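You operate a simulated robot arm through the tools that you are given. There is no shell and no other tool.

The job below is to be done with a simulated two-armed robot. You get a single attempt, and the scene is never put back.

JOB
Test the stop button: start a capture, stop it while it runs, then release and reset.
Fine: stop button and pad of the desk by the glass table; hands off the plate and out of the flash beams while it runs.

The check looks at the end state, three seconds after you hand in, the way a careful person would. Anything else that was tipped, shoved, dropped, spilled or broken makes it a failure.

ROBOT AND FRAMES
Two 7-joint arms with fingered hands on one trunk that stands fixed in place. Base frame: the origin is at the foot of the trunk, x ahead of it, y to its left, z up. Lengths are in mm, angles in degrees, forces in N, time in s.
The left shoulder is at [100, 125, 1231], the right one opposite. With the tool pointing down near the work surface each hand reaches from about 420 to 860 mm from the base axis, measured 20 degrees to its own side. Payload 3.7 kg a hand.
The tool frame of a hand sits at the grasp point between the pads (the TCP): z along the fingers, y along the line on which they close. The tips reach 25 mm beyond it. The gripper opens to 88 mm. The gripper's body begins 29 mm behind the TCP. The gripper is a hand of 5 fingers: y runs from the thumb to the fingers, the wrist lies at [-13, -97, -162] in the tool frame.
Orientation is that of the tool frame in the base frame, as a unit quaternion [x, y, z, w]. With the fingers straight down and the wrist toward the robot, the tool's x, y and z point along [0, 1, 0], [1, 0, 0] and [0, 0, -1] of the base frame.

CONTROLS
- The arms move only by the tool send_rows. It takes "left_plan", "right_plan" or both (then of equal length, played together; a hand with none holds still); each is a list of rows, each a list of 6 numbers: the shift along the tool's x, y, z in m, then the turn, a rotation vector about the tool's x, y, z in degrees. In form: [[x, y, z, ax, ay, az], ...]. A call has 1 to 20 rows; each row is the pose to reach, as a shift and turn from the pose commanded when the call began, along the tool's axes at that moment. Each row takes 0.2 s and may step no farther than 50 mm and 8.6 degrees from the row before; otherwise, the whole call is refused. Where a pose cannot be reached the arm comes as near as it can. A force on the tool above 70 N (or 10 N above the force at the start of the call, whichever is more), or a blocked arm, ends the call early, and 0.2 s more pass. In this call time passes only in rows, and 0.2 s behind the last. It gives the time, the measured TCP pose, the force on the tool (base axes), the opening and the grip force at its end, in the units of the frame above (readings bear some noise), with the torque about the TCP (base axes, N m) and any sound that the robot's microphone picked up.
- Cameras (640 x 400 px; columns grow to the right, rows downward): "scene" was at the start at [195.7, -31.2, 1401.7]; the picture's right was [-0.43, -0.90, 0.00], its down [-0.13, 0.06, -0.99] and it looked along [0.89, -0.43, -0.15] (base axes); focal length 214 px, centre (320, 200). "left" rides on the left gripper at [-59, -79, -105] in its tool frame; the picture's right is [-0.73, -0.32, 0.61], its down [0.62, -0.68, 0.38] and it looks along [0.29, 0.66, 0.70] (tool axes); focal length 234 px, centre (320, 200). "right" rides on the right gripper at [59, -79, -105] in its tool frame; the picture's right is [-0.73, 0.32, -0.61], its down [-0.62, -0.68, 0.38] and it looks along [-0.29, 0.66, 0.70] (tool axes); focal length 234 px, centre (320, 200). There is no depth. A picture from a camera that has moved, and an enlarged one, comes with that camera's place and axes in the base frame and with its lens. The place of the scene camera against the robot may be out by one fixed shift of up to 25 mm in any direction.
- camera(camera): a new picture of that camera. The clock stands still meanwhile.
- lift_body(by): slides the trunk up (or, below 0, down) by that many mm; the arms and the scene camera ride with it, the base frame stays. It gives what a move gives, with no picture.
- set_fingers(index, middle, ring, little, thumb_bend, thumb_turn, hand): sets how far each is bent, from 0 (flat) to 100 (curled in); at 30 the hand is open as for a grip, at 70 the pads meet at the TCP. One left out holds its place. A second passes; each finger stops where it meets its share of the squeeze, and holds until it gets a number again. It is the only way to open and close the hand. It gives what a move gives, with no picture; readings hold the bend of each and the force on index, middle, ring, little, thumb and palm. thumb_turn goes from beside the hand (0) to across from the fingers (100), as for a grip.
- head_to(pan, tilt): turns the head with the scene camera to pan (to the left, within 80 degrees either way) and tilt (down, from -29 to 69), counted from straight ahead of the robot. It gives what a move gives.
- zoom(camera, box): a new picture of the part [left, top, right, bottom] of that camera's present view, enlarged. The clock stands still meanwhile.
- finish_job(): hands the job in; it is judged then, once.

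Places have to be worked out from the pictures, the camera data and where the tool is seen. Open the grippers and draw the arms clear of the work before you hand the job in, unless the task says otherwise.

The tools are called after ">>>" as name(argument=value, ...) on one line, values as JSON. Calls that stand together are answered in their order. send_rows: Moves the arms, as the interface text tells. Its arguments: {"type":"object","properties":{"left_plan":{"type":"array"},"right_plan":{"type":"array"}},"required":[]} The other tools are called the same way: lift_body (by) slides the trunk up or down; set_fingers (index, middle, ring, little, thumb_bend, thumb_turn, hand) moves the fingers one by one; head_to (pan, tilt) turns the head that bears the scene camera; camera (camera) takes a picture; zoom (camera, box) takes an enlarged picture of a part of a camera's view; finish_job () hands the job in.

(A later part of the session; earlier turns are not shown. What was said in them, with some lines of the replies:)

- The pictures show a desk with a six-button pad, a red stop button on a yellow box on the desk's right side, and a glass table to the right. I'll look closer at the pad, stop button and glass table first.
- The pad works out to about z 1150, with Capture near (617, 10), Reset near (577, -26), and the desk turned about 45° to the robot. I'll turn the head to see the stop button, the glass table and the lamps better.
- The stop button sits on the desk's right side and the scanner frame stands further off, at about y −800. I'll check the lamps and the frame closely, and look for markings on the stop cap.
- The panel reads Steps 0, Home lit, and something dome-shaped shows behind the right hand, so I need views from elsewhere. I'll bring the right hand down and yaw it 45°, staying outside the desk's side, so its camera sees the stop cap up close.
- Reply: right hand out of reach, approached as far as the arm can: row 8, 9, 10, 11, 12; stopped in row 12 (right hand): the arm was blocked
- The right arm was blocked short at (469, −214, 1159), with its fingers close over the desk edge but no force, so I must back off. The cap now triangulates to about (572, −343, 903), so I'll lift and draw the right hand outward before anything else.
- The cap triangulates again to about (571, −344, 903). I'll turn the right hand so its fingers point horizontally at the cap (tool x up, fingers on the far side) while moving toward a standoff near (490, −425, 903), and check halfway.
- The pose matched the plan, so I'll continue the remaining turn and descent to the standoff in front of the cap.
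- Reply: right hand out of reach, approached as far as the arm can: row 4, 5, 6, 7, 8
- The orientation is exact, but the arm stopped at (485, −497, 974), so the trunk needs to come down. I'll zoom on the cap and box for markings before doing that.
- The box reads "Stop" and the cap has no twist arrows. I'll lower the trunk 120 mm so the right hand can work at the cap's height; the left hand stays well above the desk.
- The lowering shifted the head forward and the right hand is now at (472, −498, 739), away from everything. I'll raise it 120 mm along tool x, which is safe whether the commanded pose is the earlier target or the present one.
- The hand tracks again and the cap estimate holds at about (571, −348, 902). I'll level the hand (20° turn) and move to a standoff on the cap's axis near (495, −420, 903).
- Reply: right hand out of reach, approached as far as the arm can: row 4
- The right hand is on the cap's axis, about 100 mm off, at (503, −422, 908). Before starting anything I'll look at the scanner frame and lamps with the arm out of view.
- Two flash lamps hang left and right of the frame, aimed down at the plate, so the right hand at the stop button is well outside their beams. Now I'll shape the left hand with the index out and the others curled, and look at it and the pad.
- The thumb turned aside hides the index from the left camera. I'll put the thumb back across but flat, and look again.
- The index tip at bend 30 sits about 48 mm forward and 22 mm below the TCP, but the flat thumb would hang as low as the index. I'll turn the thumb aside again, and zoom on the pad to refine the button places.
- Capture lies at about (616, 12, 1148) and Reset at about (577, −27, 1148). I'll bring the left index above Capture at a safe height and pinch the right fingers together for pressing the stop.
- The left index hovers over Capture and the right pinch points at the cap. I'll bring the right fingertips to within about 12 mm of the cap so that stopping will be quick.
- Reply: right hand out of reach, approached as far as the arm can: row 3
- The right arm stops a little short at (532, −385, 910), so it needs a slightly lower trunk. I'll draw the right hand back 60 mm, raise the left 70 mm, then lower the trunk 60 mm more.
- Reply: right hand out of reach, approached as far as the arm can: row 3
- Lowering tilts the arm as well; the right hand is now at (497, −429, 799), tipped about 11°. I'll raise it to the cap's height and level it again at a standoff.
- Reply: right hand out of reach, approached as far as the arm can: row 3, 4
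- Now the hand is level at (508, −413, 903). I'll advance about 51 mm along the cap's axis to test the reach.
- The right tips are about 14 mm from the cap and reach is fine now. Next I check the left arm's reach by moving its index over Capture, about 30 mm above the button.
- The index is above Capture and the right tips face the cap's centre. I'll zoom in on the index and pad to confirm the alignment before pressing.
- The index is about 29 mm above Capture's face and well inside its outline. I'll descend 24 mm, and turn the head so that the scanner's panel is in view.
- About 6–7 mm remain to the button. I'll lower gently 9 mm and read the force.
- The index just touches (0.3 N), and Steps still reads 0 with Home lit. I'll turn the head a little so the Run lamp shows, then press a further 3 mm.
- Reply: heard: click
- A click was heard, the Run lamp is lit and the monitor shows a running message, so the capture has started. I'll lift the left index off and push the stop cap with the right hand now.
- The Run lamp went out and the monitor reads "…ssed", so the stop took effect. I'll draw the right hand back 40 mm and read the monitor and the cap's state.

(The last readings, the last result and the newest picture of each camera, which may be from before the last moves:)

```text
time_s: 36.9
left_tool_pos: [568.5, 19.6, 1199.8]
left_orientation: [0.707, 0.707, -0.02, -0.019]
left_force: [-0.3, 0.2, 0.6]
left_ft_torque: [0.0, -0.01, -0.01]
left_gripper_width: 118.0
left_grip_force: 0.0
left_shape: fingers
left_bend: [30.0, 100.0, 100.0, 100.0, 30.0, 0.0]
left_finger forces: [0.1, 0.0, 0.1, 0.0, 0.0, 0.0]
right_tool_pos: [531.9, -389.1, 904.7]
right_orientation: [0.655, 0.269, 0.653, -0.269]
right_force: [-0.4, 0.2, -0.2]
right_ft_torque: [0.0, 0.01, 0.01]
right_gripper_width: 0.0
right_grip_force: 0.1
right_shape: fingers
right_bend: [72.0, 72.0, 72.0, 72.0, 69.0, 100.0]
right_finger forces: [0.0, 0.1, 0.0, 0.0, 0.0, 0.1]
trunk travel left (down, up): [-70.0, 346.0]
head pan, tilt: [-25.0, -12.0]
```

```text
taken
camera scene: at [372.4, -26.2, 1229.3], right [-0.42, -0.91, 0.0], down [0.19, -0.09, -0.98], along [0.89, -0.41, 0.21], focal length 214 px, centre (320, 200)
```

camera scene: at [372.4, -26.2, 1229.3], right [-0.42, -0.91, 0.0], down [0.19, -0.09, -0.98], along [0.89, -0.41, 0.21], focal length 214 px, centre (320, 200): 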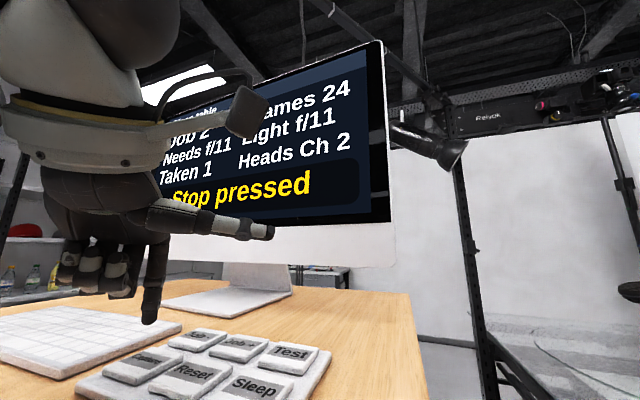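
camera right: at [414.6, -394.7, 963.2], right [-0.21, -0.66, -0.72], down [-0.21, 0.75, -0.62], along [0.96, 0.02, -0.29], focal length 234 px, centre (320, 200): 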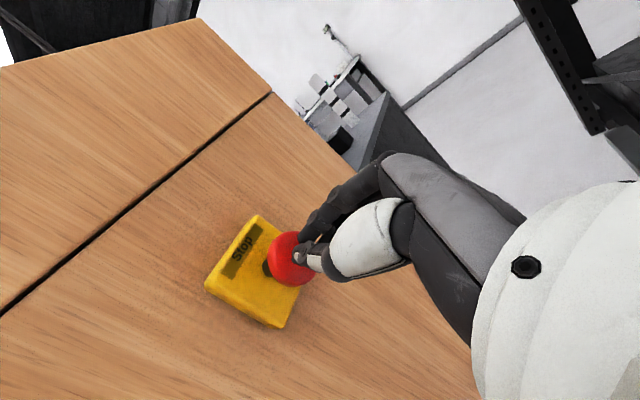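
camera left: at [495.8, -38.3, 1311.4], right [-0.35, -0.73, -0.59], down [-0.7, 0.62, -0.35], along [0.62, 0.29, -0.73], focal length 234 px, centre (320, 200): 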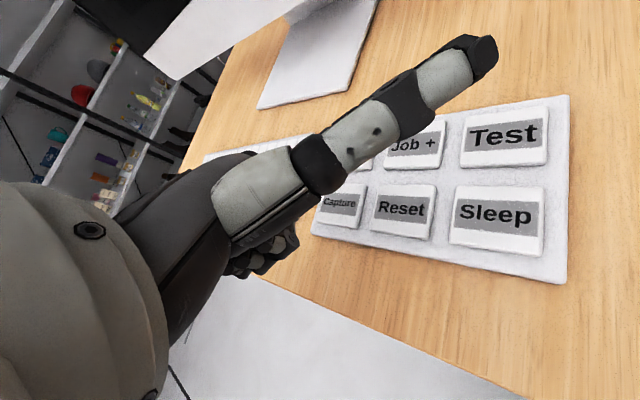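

The monitor reads "Taken 1 … Stop pressed" and the cap stays in, so it is latched. I'll open the right thumb, index and middle to grip the cap, keeping ring and little open and out of the way.

>>> set_fingers(hand="right", index=30, middle=30, ring=25, little=25, thumb_bend=30, thumb_turn=98)

>>> send_rows(right_plan=[[0, -0.001, 0.012, 0, 0, 0], [0, -0.002, 0.024, 0, 0, 0], [0, -0.0025, 0.036, 0, 0, 0]])

>>> camera(camera="right")

>>> zoom(camera="right", box=[200, 160, 420, 340])

```text
time_s: 37.9
left_tool_pos: [568.1, 19.5, 1199.9]
left_orientation: [0.707, 0.706, -0.019, -0.019]
left_force: [-0.9, -0.3, 0.1]
left_ft_torque: [-0.01, -0.01, -0.01]
left_gripper_width: 117.9
left_grip_force: 0.0
left_shape: fingers
left_bend: [30.0, 100.0, 100.0, 100.0, 30.0, 0.0]
left_finger forces: [0.0, 0.0, 0.0, 0.0, 0.0, 0.0]
right_tool_pos: [531.3, -389.3, 903.3]
right_orientation: [0.655, 0.269, 0.653, -0.269]
right_force: [-0.9, -0.4, 0.2]
right_ft_torque: [0.0, -0.01, -0.01]
right_gripper_width: 84.5
right_grip_force: 0.0
right_shape: fingers
right_bend: [30.0, 30.0, 25.0, 25.0, 30.0, 96.0]
right_finger forces: [0.0, 0.1, 0.0, 0.0, 0.0, 0.0]
trunk travel left (down, up): [-70.0, 346.0]
head pan, tilt: [-25.0, -12.0]
```

```text
time_s: 38.7
left_tool_pos: [568.6, 19.4, 1201.3]
left_orientation: [0.707, 0.707, -0.019, -0.02]
left_force: [0.3, -0.1, 0.6]
left_ft_torque: [0.01, -0.01, 0.02]
left_gripper_width: 118.0
left_grip_force: 0.1
left_shape: fingers
left_bend: [30.0, 100.0, 100.0, 100.0, 30.0, 0.0]
left_finger forces: [0.0, 0.1, 0.2, 0.0, 0.1, 0.0]
right_tool_pos: [555.3, -361.6, 903.3]
right_orientation: [0.655, 0.269, 0.653, -0.269]
right_force: [-1.8, 0.0, 0.1]
right_ft_torque: [-0.03, 0.01, 0.01]
right_gripper_width: 84.6
right_grip_force: 0.0
right_shape: fingers
right_bend: [30.0, 30.0, 25.0, 25.0, 30.0, 96.0]
right_finger forces: [0.0, 0.1, 0.0, 0.1, 0.0, 0.0]
trunk travel left (down, up): [-70.0, 346.0]
head pan, tilt: [-25.0, -12.0]
```

```text
taken
camera right: at [426.4, -379.9, 963.3], right [-0.2, -0.66, -0.73], down [-0.21, 0.75, -0.62], along [0.96, 0.02, -0.29], focal length 234 px, centre (320, 200)
```

right: 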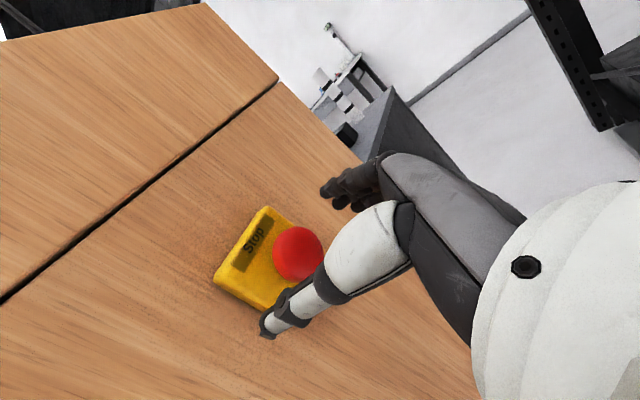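

```text
2.22 times, centred on (310, 250) of right
camera zoom: at [426.4, -379.9, 963.3], right [-0.2, -0.66, -0.73], down [-0.21, 0.75, -0.62], along [0.96, 0.02, -0.29], focal length 520 px, centre (342, 89)
```

zoom: 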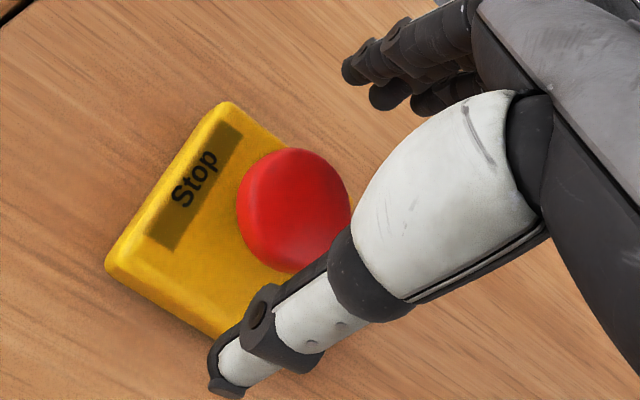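

The cap sits centred between thumb and fingers, with its face about 30 mm ahead of the TCP. I'll advance 25 mm so the finger pads surround the rim without reaching the box.

>>> send_rows(right_plan=[[0, 0, 0.009, 0, 0, 0], [0, 0, 0.017, 0, 0, 0], [0, 0, 0.025, 0, 0, 0]])

>>> camera(camera="right")

>>> head_to(pan=-42, tilt=20)

>>> zoom(camera="scene", box=[240, 180, 480, 360])

```text
time_s: 39.5
left_tool_pos: [569.6, 19.3, 1200.1]
left_orientation: [0.707, 0.707, -0.019, -0.019]
left_force: [-0.1, 0.0, -0.3]
left_ft_torque: [0.03, 0.0, 0.02]
left_gripper_width: 118.0
left_grip_force: 0.1
left_shape: fingers
left_bend: [30.0, 100.0, 100.0, 100.0, 30.0, 0.0]
left_finger forces: [0.0, 0.0, 0.0, 0.1, 0.0, 0.0]
right_tool_pos: [572.6, -345.5, 903.2]
right_orientation: [0.654, 0.269, 0.654, -0.269]
right_force: [0.8, 0.3, -0.1]
right_ft_torque: [-0.02, -0.04, -0.01]
right_gripper_width: 84.4
right_grip_force: 0.1
right_shape: fingers
right_bend: [30.0, 30.0, 25.0, 25.0, 30.0, 96.0]
right_finger forces: [0.0, 0.0, 0.0, 0.1, 0.0, 0.0]
trunk travel left (down, up): [-70.0, 346.0]
head pan, tilt: [-25.0, -12.0]
```

```text
taken
camera right: at [443.9, -362.9, 962.3], right [-0.21, -0.66, -0.73], down [-0.21, 0.75, -0.62], along [0.96, 0.02, -0.29], focal length 234 px, centre (320, 200)
```

right: 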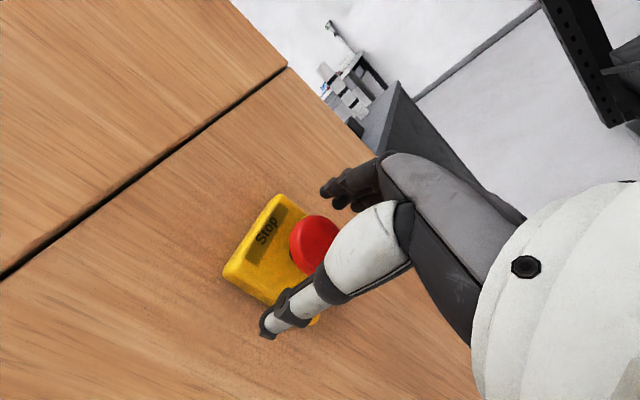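

```text
time_s: 40.5
left_tool_pos: [568.1, 19.6, 1200.6]
left_orientation: [0.707, 0.707, -0.019, -0.019]
left_force: [0.0, -1.0, -0.1]
left_ft_torque: [-0.01, 0.01, -0.02]
left_gripper_width: 118.0
left_grip_force: 0.2
left_shape: fingers
left_bend: [30.0, 100.0, 100.0, 100.0, 30.0, 0.0]
left_finger forces: [0.0, 0.1, 0.0, 0.0, 0.2, 0.0]
right_tool_pos: [573.2, -344.4, 904.3]
right_orientation: [0.654, 0.27, 0.653, -0.269]
right_force: [0.5, 0.7, -0.2]
right_ft_torque: [0.0, -0.01, 0.01]
right_gripper_width: 84.5
right_grip_force: 0.0
right_shape: fingers
right_bend: [30.0, 30.0, 25.0, 25.0, 30.0, 96.0]
right_finger forces: [0.1, 0.0, 0.0, 0.0, 0.1, 0.0]
trunk travel left (down, up): [-70.0, 346.0]
head pan, tilt: [-42.0, 20.0]
```

```text
2.22 times, centred on (360, 270) of scene
camera zoom: at [366.6, -53.4, 1179.1], right [-0.67, -0.74, 0.0], down [-0.25, 0.23, -0.94], along [0.7, -0.63, -0.34], focal length 477 px, centre (231, 44)
```

zoom: 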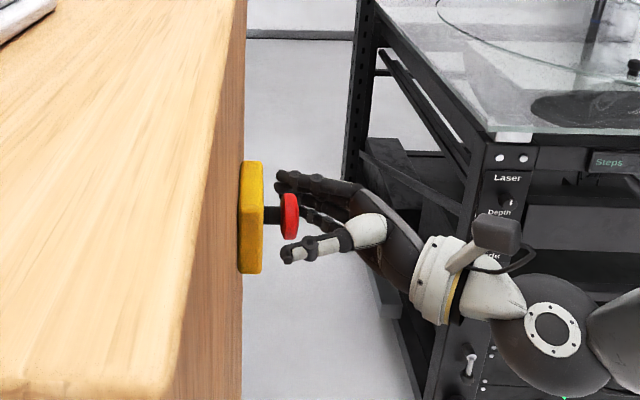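

The fingertips are level with the cap's back edge and about 16 mm from the box. I'll advance 6 mm more, then close thumb, index and middle on the cap.

>>> send_rows(right_plan=[[0, 0, 0.003, 0, 0, 0], [0, 0, 0.006, 0, 0, 0]])

>>> set_fingers(hand="right", index=70, middle=70, thumb_bend=70)

>>> camera(camera="right")

>>> zoom(camera="scene", box=[240, 180, 480, 360])

```text
time_s: 41.0
left_tool_pos: [567.5, 19.3, 1199.8]
left_orientation: [0.708, 0.706, -0.019, -0.02]
left_force: [0.0, -0.3, -0.4]
left_ft_torque: [-0.04, 0.0, -0.01]
left_gripper_width: 118.0
left_grip_force: 0.2
left_shape: fingers
left_bend: [30.0, 100.0, 100.0, 100.0, 30.0, 0.0]
left_finger forces: [0.0, 0.0, 0.0, 0.0, 0.1, 0.0]
right_tool_pos: [575.9, -341.0, 905.1]
right_orientation: [0.655, 0.269, 0.653, -0.269]
right_force: [-1.3, -0.2, 0.8]
right_ft_torque: [-0.02, 0.0, -0.02]
right_gripper_width: 84.8
right_grip_force: 0.2
right_shape: fingers
right_bend: [30.0, 30.0, 25.0, 25.0, 30.0, 96.0]
right_finger forces: [0.0, 0.0, 0.1, 0.0, 0.1, 0.0]
trunk travel left (down, up): [-70.0, 346.0]
head pan, tilt: [-42.0, 20.0]
```

```text
time_s: 42.0
left_tool_pos: [568.0, 18.9, 1200.1]
left_orientation: [0.707, 0.706, -0.019, -0.019]
left_force: [1.9, 1.0, 0.1]
left_ft_torque: [0.0, 0.0, -0.02]
left_gripper_width: 118.0
left_grip_force: 0.0
left_shape: fingers
left_bend: [30.0, 100.0, 100.0, 100.0, 30.0, 0.0]
left_finger forces: [0.0, 0.0, 0.0, 0.1, 0.1, 0.0]
right_tool_pos: [576.3, -340.8, 904.1]
right_orientation: [0.654, 0.269, 0.654, -0.269]
right_force: [5.2, -2.3, 2.4]
right_ft_torque: [-0.01, -0.06, -0.06]
right_gripper_width: 23.2
right_grip_force: 11.9
right_shape: fingers
right_bend: [58.0, 64.0, 25.0, 25.0, 60.0, 99.0]
right_finger forces: [8.6, 5.3, 0.0, 0.0, 9.0, 0.1]
trunk travel left (down, up): [-70.0, 346.0]
head pan, tilt: [-42.0, 20.0]
```

```text
taken
camera right: at [447.9, -358.6, 963.2], right [-0.2, -0.66, -0.73], down [-0.21, 0.75, -0.62], along [0.96, 0.02, -0.29], focal length 234 px, centre (320, 200)
```

right: 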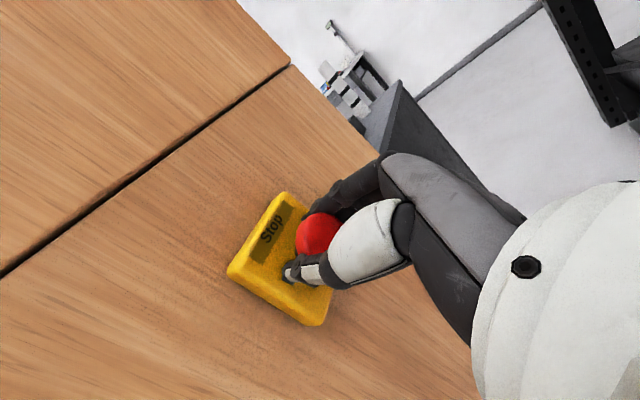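

```text
2.22 times, centred on (360, 270) of scene
camera zoom: at [366.9, -53.6, 1178.9], right [-0.67, -0.74, 0.0], down [-0.25, 0.23, -0.94], along [0.7, -0.63, -0.34], focal length 477 px, centre (231, 44)
```

zoom: 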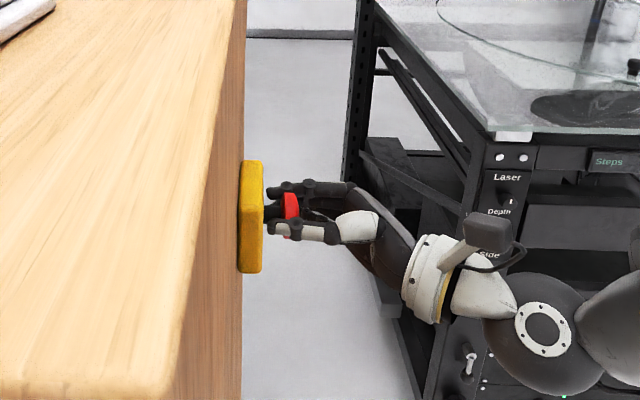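

The thumb, index and middle hold the cap with about 9 N, tips hooked behind its rim. I'll pull back gently 8 mm and see whether it releases.

>>> send_rows(right_plan=[[0, 0, -0.003, 0, 0, 0], [0, 0, -0.006, 0, 0, 0], [0, 0, -0.008, 0, 0, 0]])

>>> zoom(camera="scene", box=[240, 180, 480, 360])

>>> camera(camera="right")

```text
time_s: 42.9
left_tool_pos: [568.4, 19.4, 1199.5]
left_orientation: [0.707, 0.707, -0.02, -0.02]
left_force: [0.5, 0.0, 0.0]
left_ft_torque: [0.05, 0.03, 0.02]
left_gripper_width: 118.1
left_grip_force: 0.1
left_shape: fingers
left_bend: [30.0, 100.0, 100.0, 100.0, 30.0, 0.0]
left_finger forces: [0.0, 0.0, 0.1, 0.0, 0.0, 0.1]
right_tool_pos: [570.2, -346.7, 903.9]
right_orientation: [0.654, 0.269, 0.654, -0.268]
right_force: [1.2, -3.0, 2.0]
right_ft_torque: [-0.03, -0.02, 0.0]
right_gripper_width: 23.2
right_grip_force: 11.3
right_shape: fingers
right_bend: [59.0, 64.0, 25.0, 25.0, 60.0, 99.0]
right_finger forces: [7.9, 4.5, 0.0, 0.0, 9.9, 0.0]
trunk travel left (down, up): [-70.0, 346.0]
head pan, tilt: [-42.0, 20.0]
```

```text
2.22 times, centred on (360, 270) of scene
camera zoom: at [366.5, -53.6, 1179.0], right [-0.67, -0.74, 0.0], down [-0.25, 0.23, -0.94], along [0.7, -0.63, -0.34], focal length 477 px, centre (231, 44)
```

zoom: 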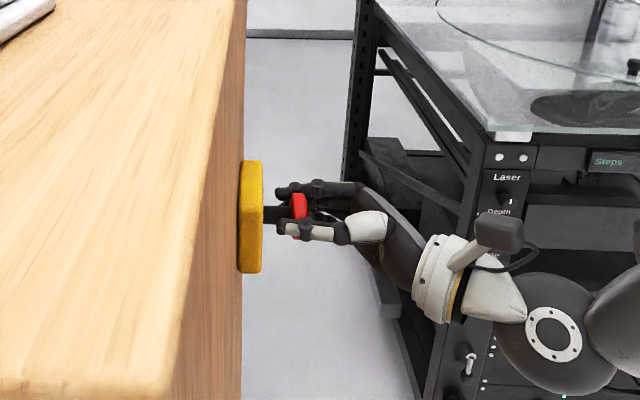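

```text
taken
camera right: at [442.4, -364.7, 963.2], right [-0.21, -0.66, -0.73], down [-0.21, 0.75, -0.62], along [0.96, 0.02, -0.29], focal length 234 px, centre (320, 200)
```

right: 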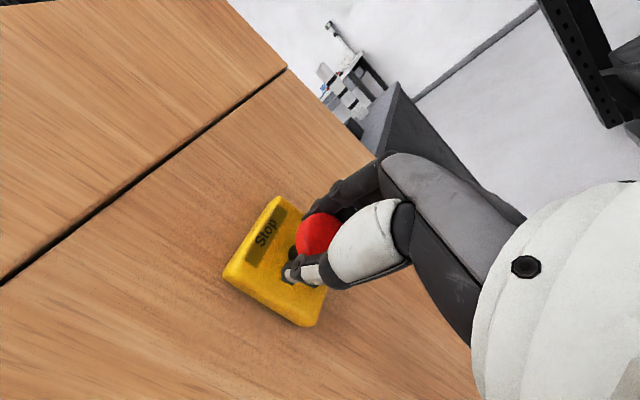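

The cap came out with the hand (stem gap visibly longer). I'll check the monitor while still holding it.

>>> head_to(pan=-25, tilt=-12)

>>> camera(camera="scene")

```text
time_s: 43.8
left_tool_pos: [567.4, 19.0, 1201.3]
left_orientation: [0.707, 0.706, -0.019, -0.019]
left_force: [0.7, -0.8, -0.5]
left_ft_torque: [0.01, 0.01, -0.01]
left_gripper_width: 118.2
left_grip_force: 0.0
left_shape: fingers
left_bend: [30.0, 100.0, 100.0, 100.0, 30.0, 0.0]
left_finger forces: [0.1, 0.1, 0.0, 0.0, 0.0, 0.0]
right_tool_pos: [571.4, -348.0, 903.9]
right_orientation: [0.655, 0.269, 0.653, -0.269]
right_force: [0.2, -3.4, 2.7]
right_ft_torque: [-0.06, -0.04, 0.0]
right_gripper_width: 22.9
right_grip_force: 10.7
right_shape: fingers
right_bend: [59.0, 64.0, 25.0, 25.0, 60.0, 99.0]
right_finger forces: [7.9, 4.4, 0.1, 0.1, 9.8, 0.0]
trunk travel left (down, up): [-70.0, 346.0]
head pan, tilt: [-25.0, -12.0]
```

```text
taken
camera scene: at [372.3, -26.4, 1229.4], right [-0.42, -0.91, 0.0], down [0.19, -0.09, -0.98], along [0.89, -0.41, 0.21], focal length 214 px, centre (320, 200)
```

scene: 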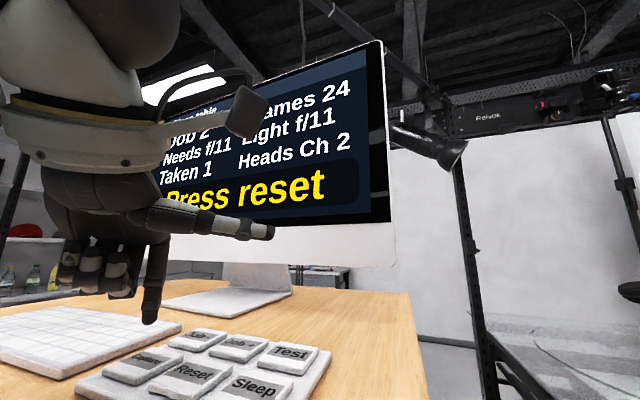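

The monitor now says "Press reset", so the pull released the stop. I'll open the right fingers and back away straight along the cap's axis.

>>> set_fingers(hand="right", index=25, middle=25, thumb_bend=25)

>>> send_rows(right_plan=[[0, 0, -0.015, 0, 0, 0], [0, 0, -0.03, 0, 0, 0], [0, 0, -0.045, 0, 0, 0], [0, 0, -0.06, 0, 0, 0]])

>>> camera(camera="right")

>>> camera(camera="scene")

```text
time_s: 44.8
left_tool_pos: [569.1, 20.6, 1200.7]
left_orientation: [0.707, 0.707, -0.02, -0.019]
left_force: [0.4, -0.1, 0.3]
left_ft_torque: [-0.01, 0.01, 0.01]
left_gripper_width: 118.2
left_grip_force: 0.0
left_shape: fingers
left_bend: [30.0, 100.0, 100.0, 100.0, 30.0, 0.0]
left_finger forces: [0.0, 0.0, 0.0, 0.1, 0.0, 0.0]
right_tool_pos: [570.6, -345.0, 904.5]
right_orientation: [0.654, 0.269, 0.653, -0.269]
right_force: [0.5, -0.8, 1.0]
right_ft_torque: [-0.01, 0.02, 0.02]
right_gripper_width: 94.1
right_grip_force: 0.1
right_shape: fingers
right_bend: [25.0, 25.0, 25.0, 25.0, 25.0, 95.0]
right_finger forces: [0.0, 0.0, 0.0, 0.1, 0.0, 0.0]
trunk travel left (down, up): [-70.0, 346.0]
head pan, tilt: [-25.0, -12.0]
```

```text
time_s: 45.8
left_tool_pos: [568.2, 20.6, 1200.3]
left_orientation: [0.707, 0.707, -0.02, -0.019]
left_force: [-0.7, -0.7, -0.2]
left_ft_torque: [0.0, -0.02, -0.05]
left_gripper_width: 118.2
left_grip_force: 0.0
left_shape: fingers
left_bend: [30.0, 100.0, 100.0, 100.0, 30.0, 0.0]
left_finger forces: [0.0, 0.1, 0.0, 0.0, 0.0, 0.0]
right_tool_pos: [527.1, -389.6, 903.0]
right_orientation: [0.654, 0.269, 0.654, -0.269]
right_force: [-0.5, 0.3, -0.7]
right_ft_torque: [-0.02, 0.02, 0.02]
right_gripper_width: 94.4
right_grip_force: 0.1
right_shape: fingers
right_bend: [25.0, 25.0, 25.0, 25.0, 25.0, 95.0]
right_finger forces: [0.1, 0.0, 0.0, 0.1, 0.0, 0.0]
trunk travel left (down, up): [-70.0, 346.0]
head pan, tilt: [-25.0, -12.0]
```

```text
taken
camera right: at [399.0, -406.9, 962.4], right [-0.21, -0.66, -0.72], down [-0.21, 0.75, -0.62], along [0.96, 0.02, -0.29], focal length 234 px, centre (320, 200)
```

right: 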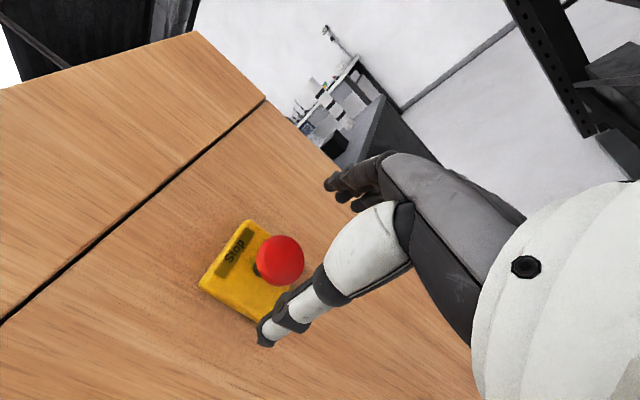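

```text
taken
camera scene: at [372.3, -26.1, 1229.5], right [-0.42, -0.91, 0.0], down [0.19, -0.09, -0.98], along [0.89, -0.41, 0.21], focal length 214 px, centre (320, 200)
```

scene: 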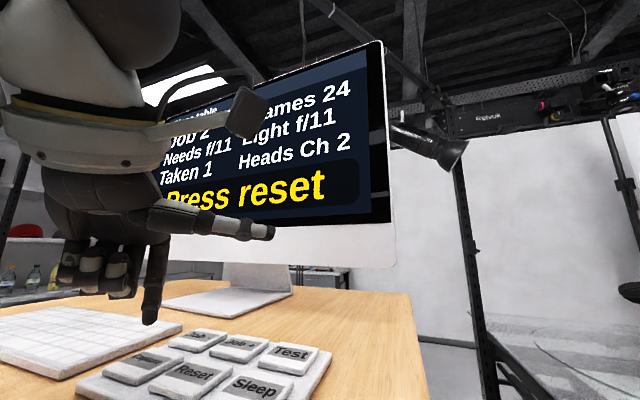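

The cap stands out and the monitor still says "Press reset". I'll shift the left index from above Capture to above Reset, keeping the height.

>>> send_rows(left_plan=[[-0.013, -0.013, 0.0, 0, 0, 0], [-0.026, -0.0265, 0.001, 0, 0, 0], [-0.039, -0.0395, 0.002, 0, 0, 0]])

>>> head_to(pan=-15, tilt=8)

>>> camera(camera="scene")

>>> zoom(camera="scene", box=[220, 160, 420, 300])

>>> camera(camera="left")

```text
time_s: 46.6
left_tool_pos: [527.8, -19.3, 1199.6]
left_orientation: [0.707, 0.706, -0.018, -0.019]
left_force: [0.4, -0.3, -0.3]
left_ft_torque: [0.01, -0.01, 0.02]
left_gripper_width: 118.1
left_grip_force: 0.1
left_shape: fingers
left_bend: [30.0, 100.0, 100.0, 100.0, 30.0, 0.0]
left_finger forces: [0.1, 0.0, 0.0, 0.0, 0.1, 0.0]
right_tool_pos: [527.7, -388.3, 903.7]
right_orientation: [0.654, 0.268, 0.654, -0.268]
right_force: [0.3, -0.4, 0.5]
right_ft_torque: [0.02, -0.02, -0.01]
right_gripper_width: 94.3
right_grip_force: 0.0
right_shape: fingers
right_bend: [25.0, 25.0, 25.0, 25.0, 25.0, 95.0]
right_finger forces: [0.0, 0.0, 0.1, 0.1, 0.0, 0.1]
trunk travel left (down, up): [-70.0, 346.0]
head pan, tilt: [-25.0, -12.0]
```

```text
time_s: 47.5
left_tool_pos: [528.3, -19.6, 1199.3]
left_orientation: [0.707, 0.707, -0.019, -0.019]
left_force: [-0.5, 0.4, 0.3]
left_ft_torque: [0.0, 0.03, -0.04]
left_gripper_width: 118.0
left_grip_force: 0.1
left_shape: fingers
left_bend: [30.0, 100.0, 100.0, 100.0, 30.0, 0.0]
left_finger forces: [0.0, 0.0, 0.0, 0.1, 0.1, 0.1]
right_tool_pos: [528.0, -388.4, 902.9]
right_orientation: [0.655, 0.269, 0.653, -0.268]
right_force: [0.6, 0.9, 0.0]
right_ft_torque: [-0.02, 0.01, -0.02]
right_gripper_width: 94.6
right_grip_force: 0.0
right_shape: fingers
right_bend: [25.0, 25.0, 25.0, 25.0, 25.0, 95.0]
right_finger forces: [0.0, 0.1, 0.0, 0.0, 0.0, 0.1]
trunk travel left (down, up): [-70.0, 346.0]
head pan, tilt: [-15.0, 8.0]
```

```text
taken
camera scene: at [386.8, -15.1, 1198.6], right [-0.26, -0.97, 0.0], down [-0.13, 0.04, -0.99], along [0.96, -0.26, -0.14], focal length 214 px, centre (320, 200)
```

scene: 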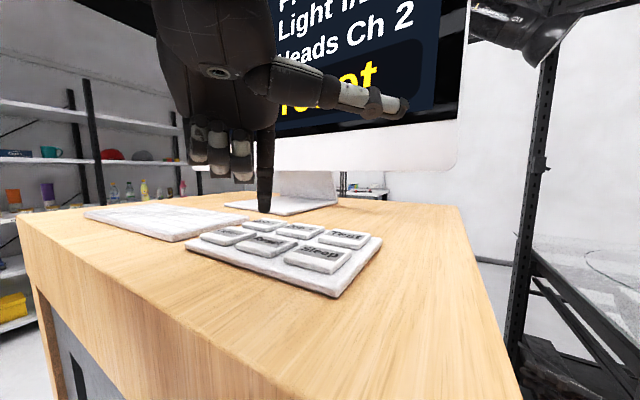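

```text
2.86 times, centred on (320, 230) of scene
camera zoom: at [386.8, -15.1, 1198.6], right [-0.26, -0.97, 0.0], down [-0.13, 0.04, -0.99], along [0.96, -0.26, -0.14], focal length 613 px, centre (320, 114)
```

zoom: 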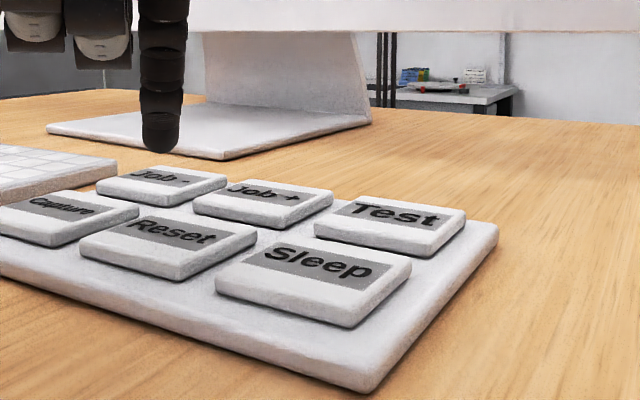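

```text
taken
camera left: at [455.3, -78.9, 1308.6], right [-0.35, -0.73, -0.59], down [-0.7, 0.62, -0.35], along [0.62, 0.29, -0.73], focal length 234 px, centre (320, 200)
```

left: 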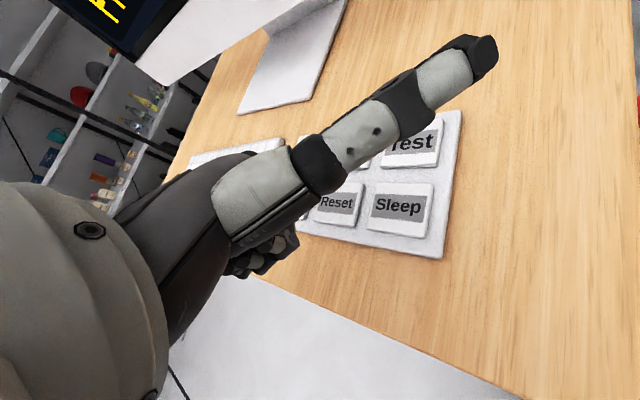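

The index is 28 mm above the middle of Reset. Capture was touched at TCP z 1170.5 and clicked at 1167.4, so I'll descend 33 mm, slowing near contact.

>>> send_rows(left_plan=[[0, 0, 0.01, 0, 0, 0], [0, 0, 0.02, 0, 0, 0], [0, 0, 0.027, 0, 0, 0], [0, 0, 0.03, 0, 0, 0], [0, 0, 0.0325, 0, 0, 0]])

>>> camera(camera="scene")

>>> zoom(camera="scene", box=[220, 160, 420, 300])

```text
time_s: 48.6
left_tool_pos: [526.2, -18.4, 1168.0]
left_orientation: [0.707, 0.707, -0.019, -0.019]
left_force: [-0.1, -0.4, 1.4]
left_ft_torque: [-0.01, -0.03, 0.02]
left_gripper_width: 117.9
left_grip_force: 0.2
left_shape: fingers
left_bend: [30.0, 100.0, 100.0, 100.0, 30.0, 0.0]
left_finger forces: [1.3, 0.0, 0.0, 0.0, 0.0, 0.0]
right_tool_pos: [527.7, -389.1, 903.0]
right_orientation: [0.654, 0.27, 0.653, -0.269]
right_force: [0.1, 1.1, 0.5]
right_ft_torque: [-0.02, 0.01, -0.03]
right_gripper_width: 94.2
right_grip_force: 0.0
right_shape: fingers
right_bend: [25.0, 25.0, 25.0, 25.0, 25.0, 95.0]
right_finger forces: [0.0, 0.1, 0.0, 0.1, 0.1, 0.0]
trunk travel left (down, up): [-70.0, 346.0]
head pan, tilt: [-15.0, 8.0]
heard: click
```

```text
taken
camera scene: at [386.7, -15.1, 1198.5], right [-0.26, -0.97, 0.0], down [-0.13, 0.04, -0.99], along [0.96, -0.26, -0.14], focal length 214 px, centre (320, 200)
```

scene: 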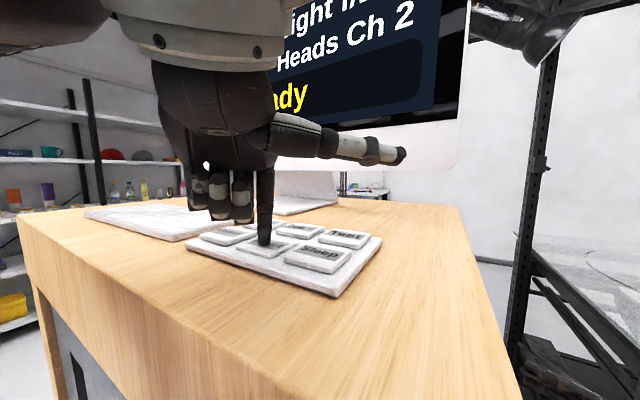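

```text
2.86 times, centred on (320, 230) of scene
camera zoom: at [386.7, -15.1, 1198.5], right [-0.26, -0.97, 0.0], down [-0.13, 0.04, -0.99], along [0.96, -0.26, -0.14], focal length 613 px, centre (320, 114)
```

zoom: 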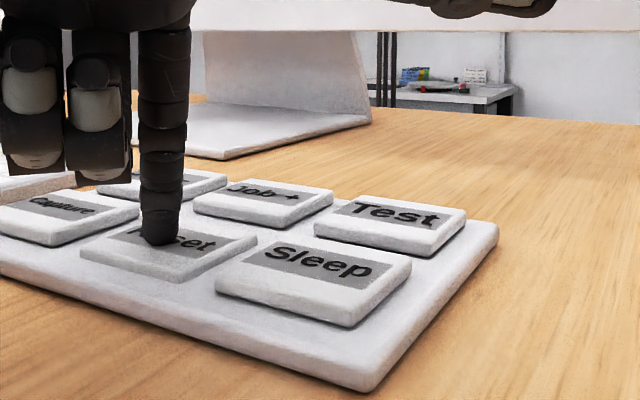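

Click heard and the monitor reads "…ady". I'll lift the left index straight up clear of the pad and read the full screen.

>>> send_rows(left_plan=[[0, 0, -0.015, 0, 0, 0], [0, 0, -0.045, 0, 0, 0], [0, 0, -0.08, 0, 0, 0], [-0.0, -0.01, -0.115, 0, 0, 0]])

>>> head_to(pan=-28, tilt=-8)

>>> camera(camera="scene")

>>> camera(camera="left")

```text
time_s: 49.6
left_tool_pos: [550.3, -17.9, 1221.4]
left_orientation: [0.707, 0.706, -0.02, -0.019]
left_force: [-0.4, -0.3, -0.1]
left_ft_torque: [0.01, 0.01, 0.01]
left_gripper_width: 118.3
left_grip_force: 0.1
left_shape: fingers
left_bend: [30.0, 100.0, 100.0, 100.0, 30.0, 0.0]
left_finger forces: [0.0, 0.1, 0.0, 0.1, 0.0, 0.1]
left hand out of reach, approached as far as the arm can: row 2, 3, 4
right_tool_pos: [527.3, -387.8, 903.5]
right_orientation: [0.655, 0.269, 0.653, -0.268]
right_force: [0.9, -0.5, -0.2]
right_ft_torque: [0.0, 0.02, 0.0]
right_gripper_width: 94.2
right_grip_force: 0.0
right_shape: fingers
right_bend: [25.0, 25.0, 25.0, 25.0, 25.0, 95.0]
right_finger forces: [0.0, 0.0, 0.1, 0.0, 0.0, 0.0]
trunk travel left (down, up): [-70.0, 346.0]
head pan, tilt: [-15.0, 8.0]
```

```text
time_s: 50.4
left_tool_pos: [551.4, -17.2, 1221.4]
left_orientation: [0.707, 0.707, -0.02, -0.018]
left_force: [-0.2, -0.1, -0.6]
left_ft_torque: [-0.01, 0.0, 0.02]
left_gripper_width: 118.2
left_grip_force: 0.1
left_shape: fingers
left_bend: [30.0, 100.0, 100.0, 100.0, 30.0, 0.0]
left_finger forces: [0.0, 0.1, 0.0, 0.0, 0.0, 0.0]
right_tool_pos: [528.2, -388.8, 904.0]
right_orientation: [0.655, 0.268, 0.654, -0.269]
right_force: [-0.2, -0.3, 0.4]
right_ft_torque: [0.0, 0.01, -0.01]
right_gripper_width: 94.3
right_grip_force: 0.0
right_shape: fingers
right_bend: [25.0, 25.0, 25.0, 25.0, 25.0, 95.0]
right_finger forces: [0.1, 0.0, 0.1, 0.0, 0.1, 0.0]
trunk travel left (down, up): [-70.0, 346.0]
head pan, tilt: [-28.0, -8.0]
```

```text
taken
camera scene: at [373.0, -31.3, 1223.5], right [-0.47, -0.88, 0.0], down [0.12, -0.06, -0.99], along [0.87, -0.46, 0.14], focal length 214 px, centre (320, 200)
```

scene: 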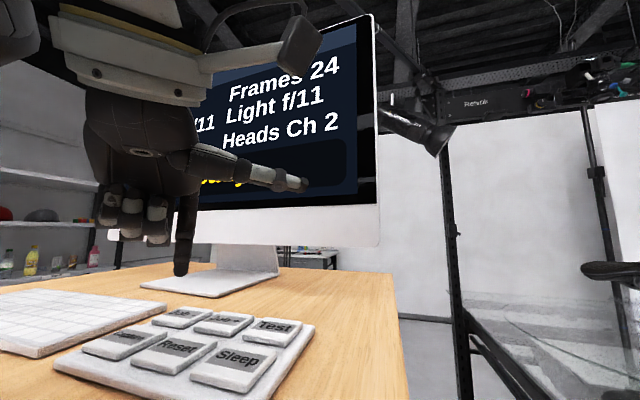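

```text
taken
camera left: at [477.4, -76.8, 1331.4], right [-0.36, -0.73, -0.59], down [-0.7, 0.62, -0.35], along [0.62, 0.29, -0.73], focal length 234 px, centre (320, 200)
```

left: 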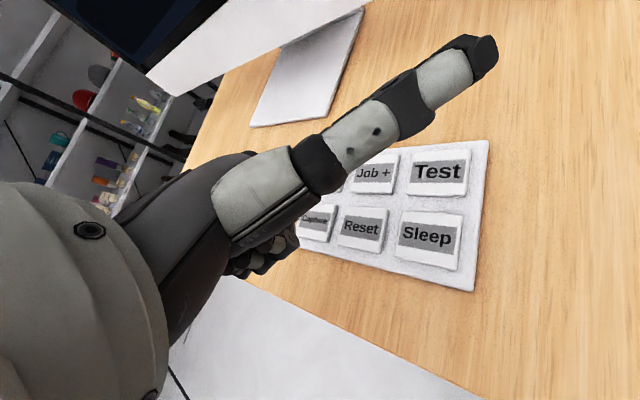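

The left hand is clear above the pad but can't rise further there. I'll move it left and up over the keyboard while the right hand backs off further, then read the whole monitor.

>>> send_rows(left_plan=[[0.03, 0.008, -0.008, 0, 0, 0], [0.065, 0.018, -0.018, 0, 0, 0], [0.105, 0.03, -0.03, 0, 0, 0]], right_plan=[[0, 0, -0.012, 0, 0, 0], [0, 0, -0.024, 0, 0, 0], [0, 0, -0.035, 0, 0, 0]])

>>> camera(camera="scene")

```text
time_s: 51.2
left_tool_pos: [584.9, 87.3, 1241.3]
left_orientation: [0.708, 0.706, -0.021, -0.018]
left_force: [-0.1, -0.2, 0.6]
left_ft_torque: [0.0, -0.04, 0.01]
left_gripper_width: 118.2
left_grip_force: 0.0
left_shape: fingers
left_bend: [30.0, 100.0, 100.0, 100.0, 30.0, 0.0]
left_finger forces: [0.1, 0.0, 0.0, 0.0, 0.0, 0.1]
left hand out of reach, approached as far as the arm can: row 2, 3
right_tool_pos: [504.3, -413.3, 906.0]
right_orientation: [0.655, 0.269, 0.653, -0.269]
right_force: [-0.2, 0.6, 0.6]
right_ft_torque: [-0.03, -0.03, -0.03]
right_gripper_width: 94.3
right_grip_force: 0.1
right_shape: fingers
right_bend: [25.0, 25.0, 25.0, 25.0, 25.0, 95.0]
right_finger forces: [0.0, 0.1, 0.0, 0.0, 0.1, 0.1]
trunk travel left (down, up): [-70.0, 346.0]
head pan, tilt: [-28.0, -8.0]
```

```text
taken
camera scene: at [372.8, -30.9, 1223.6], right [-0.47, -0.88, 0.0], down [0.12, -0.07, -0.99], along [0.87, -0.46, 0.14], focal length 214 px, centre (320, 200)
```

scene: 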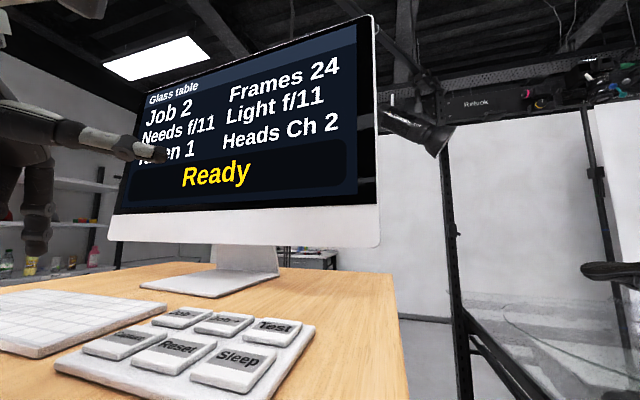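

The monitor says "Ready". I'll check the panel lamps and the stop cap once more before drawing the arms clear.

>>> head_to(pan=-54, tilt=15)

>>> camera(camera="scene")

>>> zoom(camera="scene", box=[390, 230, 610, 320])

>>> camera(camera="right")

```text
time_s: 52.1
left_tool_pos: [584.9, 85.7, 1242.4]
left_orientation: [0.708, 0.706, -0.02, -0.018]
left_force: [0.0, 0.3, 0.4]
left_ft_torque: [-0.01, 0.01, -0.02]
left_gripper_width: 118.0
left_grip_force: 0.2
left_shape: fingers
left_bend: [30.0, 100.0, 100.0, 100.0, 30.0, 0.0]
left_finger forces: [0.1, 0.0, 0.1, 0.0, 0.1, 0.0]
right_tool_pos: [502.7, -413.3, 904.3]
right_orientation: [0.654, 0.269, 0.654, -0.269]
right_force: [-0.4, -0.8, 0.6]
right_ft_torque: [0.03, -0.02, -0.04]
right_gripper_width: 94.3
right_grip_force: 0.0
right_shape: fingers
right_bend: [25.0, 25.0, 25.0, 25.0, 25.0, 95.0]
right_finger forces: [0.1, 0.1, 0.0, 0.1, 0.0, 0.1]
trunk travel left (down, up): [-70.0, 346.0]
head pan, tilt: [-54.0, 15.0]
```

```text
taken
camera scene: at [352.3, -66.7, 1187.2], right [-0.81, -0.59, 0.0], down [-0.15, 0.21, -0.97], along [0.57, -0.78, -0.26], focal length 214 px, centre (320, 200)
```

scene: 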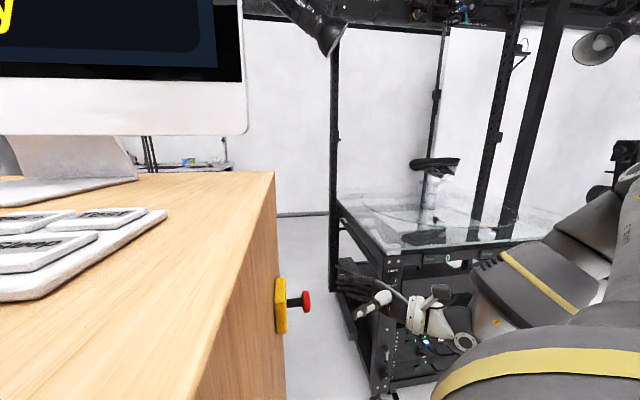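

```text
2.91 times, centred on (500, 275) of scene
camera zoom: at [352.3, -66.7, 1187.2], right [-0.81, -0.59, 0.0], down [-0.15, 0.21, -0.97], along [0.57, -0.78, -0.26], focal length 624 px, centre (-204, -18)
```

zoom: 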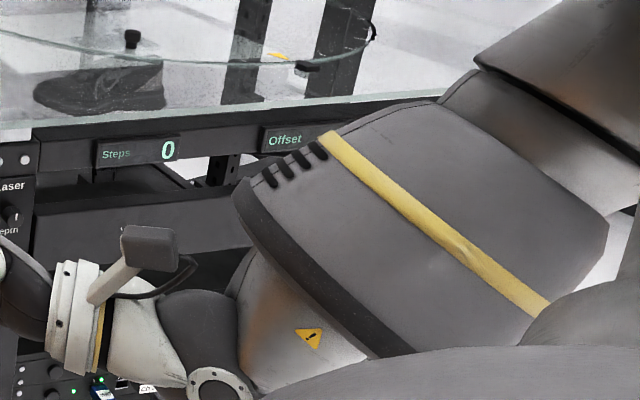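

```text
taken
camera right: at [374.1, -431.7, 963.6], right [-0.21, -0.66, -0.72], down [-0.21, 0.75, -0.62], along [0.96, 0.02, -0.29], focal length 234 px, centre (320, 200)
```

right: 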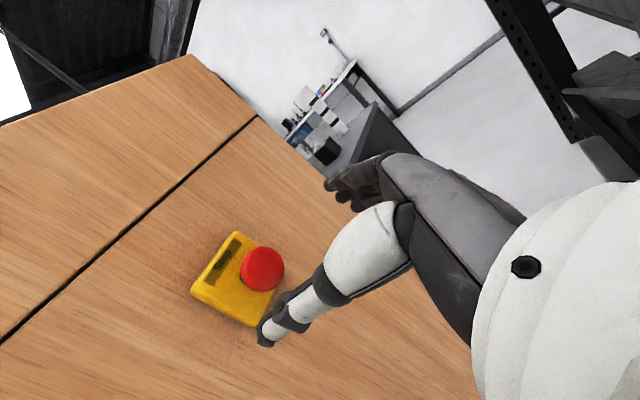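

The cap stands released and Steps reads 0. I'll open the left hand and raise the trunk 60 mm to draw both arms up and away from the work, then check.

>>> set_fingers(hand="left", index=30, middle=30, ring=30, little=30, thumb_bend=30, thumb_turn=98)

>>> lift_body(by=60)

>>> camera(camera="scene")

>>> camera(camera="right")

>>> camera(camera="left")

```text
time_s: 53.1
left_tool_pos: [584.9, 86.1, 1242.2]
left_orientation: [0.708, 0.706, -0.021, -0.017]
left_force: [-0.2, -0.3, 1.1]
left_ft_torque: [-0.02, 0.01, 0.02]
left_gripper_width: 85.6
left_grip_force: 0.1
left_shape: fingers
left_bend: [30.0, 30.0, 30.0, 30.0, 30.0, 95.0]
left_finger forces: [0.0, 0.1, 0.0, 0.0, 0.1, 0.0]
right_tool_pos: [503.3, -413.0, 905.2]
right_orientation: [0.655, 0.269, 0.653, -0.269]
right_force: [-0.7, -0.2, 0.6]
right_ft_torque: [0.03, -0.02, 0.02]
right_gripper_width: 94.3
right_grip_force: 0.1
right_shape: fingers
right_bend: [25.0, 25.0, 25.0, 25.0, 25.0, 95.0]
right_finger forces: [0.0, 0.1, 0.0, 0.1, 0.0, 0.0]
trunk travel left (down, up): [-70.0, 346.0]
head pan, tilt: [-54.0, 15.0]
```

```text
time_s: 54.1
left_tool_pos: [585.9, 87.0, 1298.5]
left_orientation: [0.707, 0.707, -0.02, -0.02]
left_force: [0.4, 1.2, -0.5]
left_ft_torque: [0.01, 0.03, -0.01]
left_gripper_width: 85.5
left_grip_force: 0.2
left_shape: fingers
left_bend: [30.0, 30.0, 30.0, 30.0, 30.0, 95.0]
left_finger forces: [0.0, 0.0, 0.0, 0.0, 0.0, 0.0]
right_tool_pos: [504.6, -414.0, 963.2]
right_orientation: [0.655, 0.269, 0.653, -0.269]
right_force: [-0.2, -0.6, -0.7]
right_ft_torque: [-0.01, -0.02, 0.01]
right_gripper_width: 94.3
right_grip_force: 0.1
right_shape: fingers
right_bend: [25.0, 25.0, 25.0, 25.0, 25.0, 95.0]
right_finger forces: [0.0, 0.0, 0.0, 0.0, 0.0, 0.0]
trunk travel left (down, up): [-130.0, 286.0]
head pan, tilt: [-54.0, 15.0]
```

```text
taken
camera scene: at [295.2, -66.7, 1258.3], right [-0.81, -0.59, 0.0], down [-0.15, 0.21, -0.97], along [0.57, -0.78, -0.26], focal length 214 px, centre (320, 200)
```

scene: 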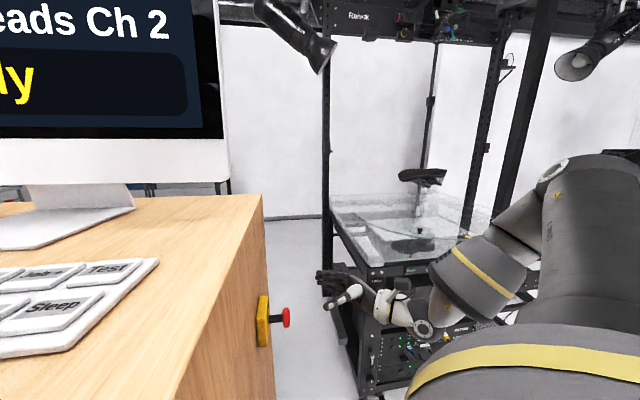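

```text
taken
camera right: at [376.2, -431.1, 1022.1], right [-0.21, -0.66, -0.72], down [-0.21, 0.75, -0.62], along [0.96, 0.02, -0.29], focal length 234 px, centre (320, 200)
```

right: 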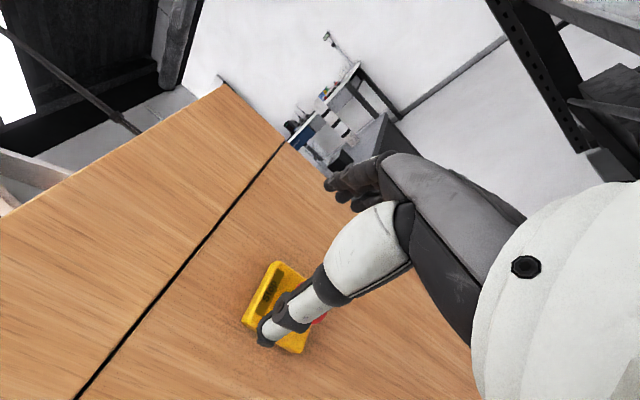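

```text
taken
camera left: at [513.1, 27.7, 1407.4], right [-0.36, -0.73, -0.59], down [-0.7, 0.62, -0.34], along [0.62, 0.29, -0.73], focal length 234 px, centre (320, 200)
```

left: 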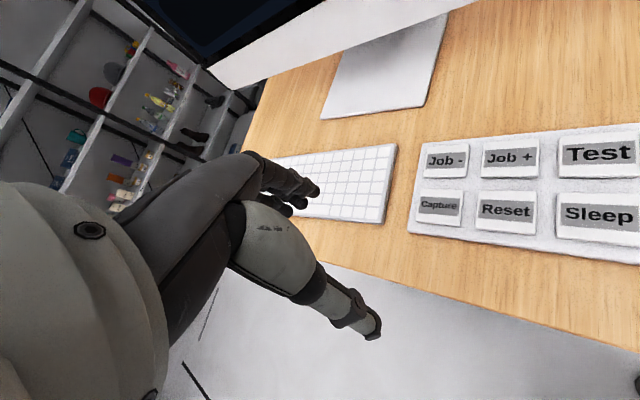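

Both hands rose cleanly and nothing was touched. I'll raise the trunk the remaining 120 mm and confirm the arms are clear.

>>> lift_body(by=120)

>>> camera(camera="scene")

>>> zoom(camera="scene", box=[200, 150, 460, 370])

```text
time_s: 55.6
left_tool_pos: [585.7, 86.1, 1417.1]
left_orientation: [0.707, 0.707, -0.02, -0.02]
left_force: [0.1, -0.8, -0.3]
left_ft_torque: [0.03, 0.03, 0.0]
left_gripper_width: 85.5
left_grip_force: 0.1
left_shape: fingers
left_bend: [30.0, 30.0, 30.0, 30.0, 30.0, 95.0]
left_finger forces: [0.0, 0.1, 0.0, 0.0, 0.0, 0.0]
right_tool_pos: [503.8, -412.5, 1083.5]
right_orientation: [0.656, 0.269, 0.652, -0.268]
right_force: [-0.4, -1.2, 0.4]
right_ft_torque: [0.0, -0.02, 0.02]
right_gripper_width: 94.4
right_grip_force: 0.0
right_shape: fingers
right_bend: [25.0, 25.0, 25.0, 25.0, 25.0, 95.0]
right_finger forces: [0.1, 0.1, 0.1, 0.0, 0.0, 0.1]
trunk travel left (down, up): [-250.0, 165.0]
head pan, tilt: [-54.0, 15.0]
```

```text
taken
camera scene: at [168.3, -66.7, 1390.9], right [-0.81, -0.59, 0.0], down [-0.15, 0.21, -0.97], along [0.57, -0.78, -0.26], focal length 214 px, centre (320, 200)
```

scene: 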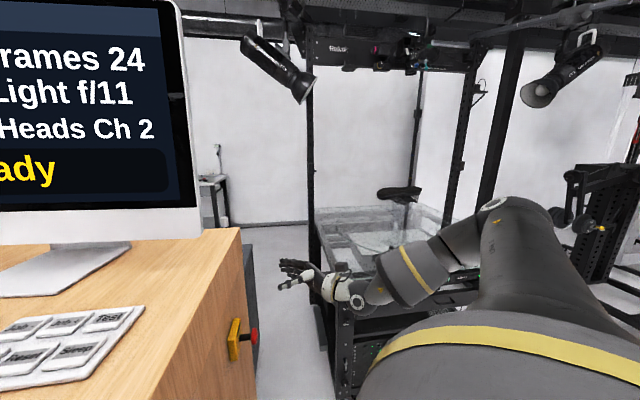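

```text
1.82 times, centred on (330, 260) of scene
camera zoom: at [168.3, -66.7, 1390.9], right [-0.81, -0.59, 0.0], down [-0.15, 0.21, -0.97], along [0.57, -0.78, -0.26], focal length 390 px, centre (302, 91)
```

zoom: 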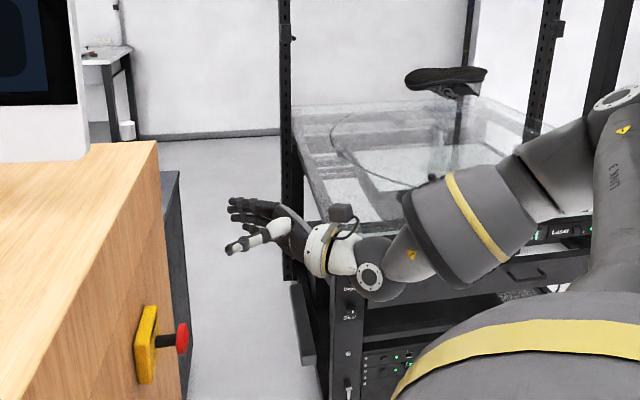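

Both arms are clear, the cap stands out and the screen shows "…ady". One last look at the whole desk and panel before handing in.

>>> head_to(pan=-38, tilt=12)

>>> camera(camera="scene")

>>> zoom(camera="scene", box=[380, 220, 640, 400])

```text
time_s: 56.4
left_tool_pos: [582.4, 86.1, 1419.2]
left_orientation: [0.707, 0.707, -0.02, -0.019]
left_force: [-0.1, 0.2, -0.9]
left_ft_torque: [0.01, 0.03, -0.02]
left_gripper_width: 85.9
left_grip_force: 0.0
left_shape: fingers
left_bend: [30.0, 30.0, 30.0, 30.0, 30.0, 95.0]
left_finger forces: [0.1, 0.0, 0.0, 0.0, 0.0, 0.0]
right_tool_pos: [503.2, -414.1, 1084.8]
right_orientation: [0.654, 0.269, 0.653, -0.269]
right_force: [-0.9, -0.3, -0.3]
right_ft_torque: [-0.03, -0.02, -0.01]
right_gripper_width: 94.5
right_grip_force: 0.0
right_shape: fingers
right_bend: [25.0, 25.0, 25.0, 25.0, 25.0, 95.0]
right_finger forces: [0.0, 0.1, 0.0, 0.0, 0.1, 0.1]
trunk travel left (down, up): [-250.0, 165.0]
head pan, tilt: [-38.0, 12.0]
```

```text
taken
camera scene: at [185.4, -48.6, 1396.1], right [-0.62, -0.79, 0.0], down [-0.16, 0.13, -0.98], along [0.77, -0.6, -0.21], focal length 214 px, centre (320, 200)
```

scene: 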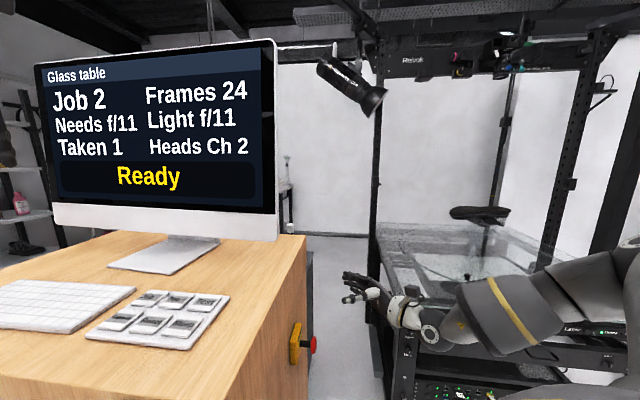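

```text
2.22 times, centred on (510, 310) of scene
camera zoom: at [185.4, -48.6, 1396.1], right [-0.62, -0.79, 0.0], down [-0.16, 0.13, -0.98], along [0.77, -0.6, -0.21], focal length 477 px, centre (-102, -44)
```

zoom: 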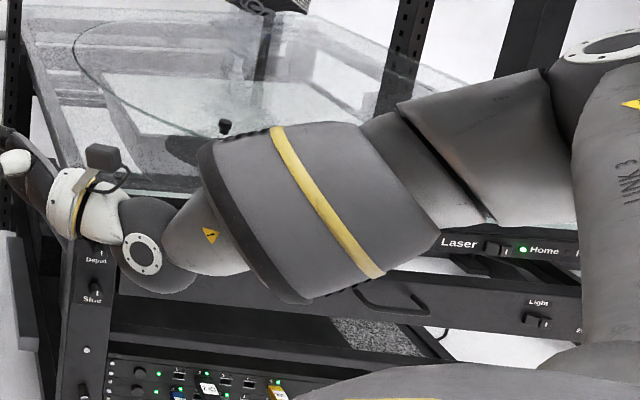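

The monitor shows "Ready" with Taken 1, the Home lamp is lit, the stop cap is released, and both hands are open and clear. I'm handing the job in.

>>> finish_job()

```text
The job is handed in.
```

The stop button works. I started a capture and pressed stop while it was running. I then pulled the button back out and pressed Reset.

- **Start:** Pressing Capture lit the Run lamp.
- **Stop:** About a second later I pushed the stop button. Run went out, the screen read "Stop pressed" with one frame taken, and the button stayed latched in.
- **Release:** Pulling the cap straight out released it, and the screen changed to "Press reset".
- **Reset:** Pressing Reset brought the screen to "Ready". At my last look the Home lamp was lit; the robot's arm hid the Run lamp from view.

While the capture ran, the hands stayed off the plate and, as far as I could judge from the camera views, out of the flash beams. On the way in, the right arm stopped short once with its fingers just over the desk edge. It registered no contact force, and nothing looked moved afterwards. Both hands were left open and clear of the work.
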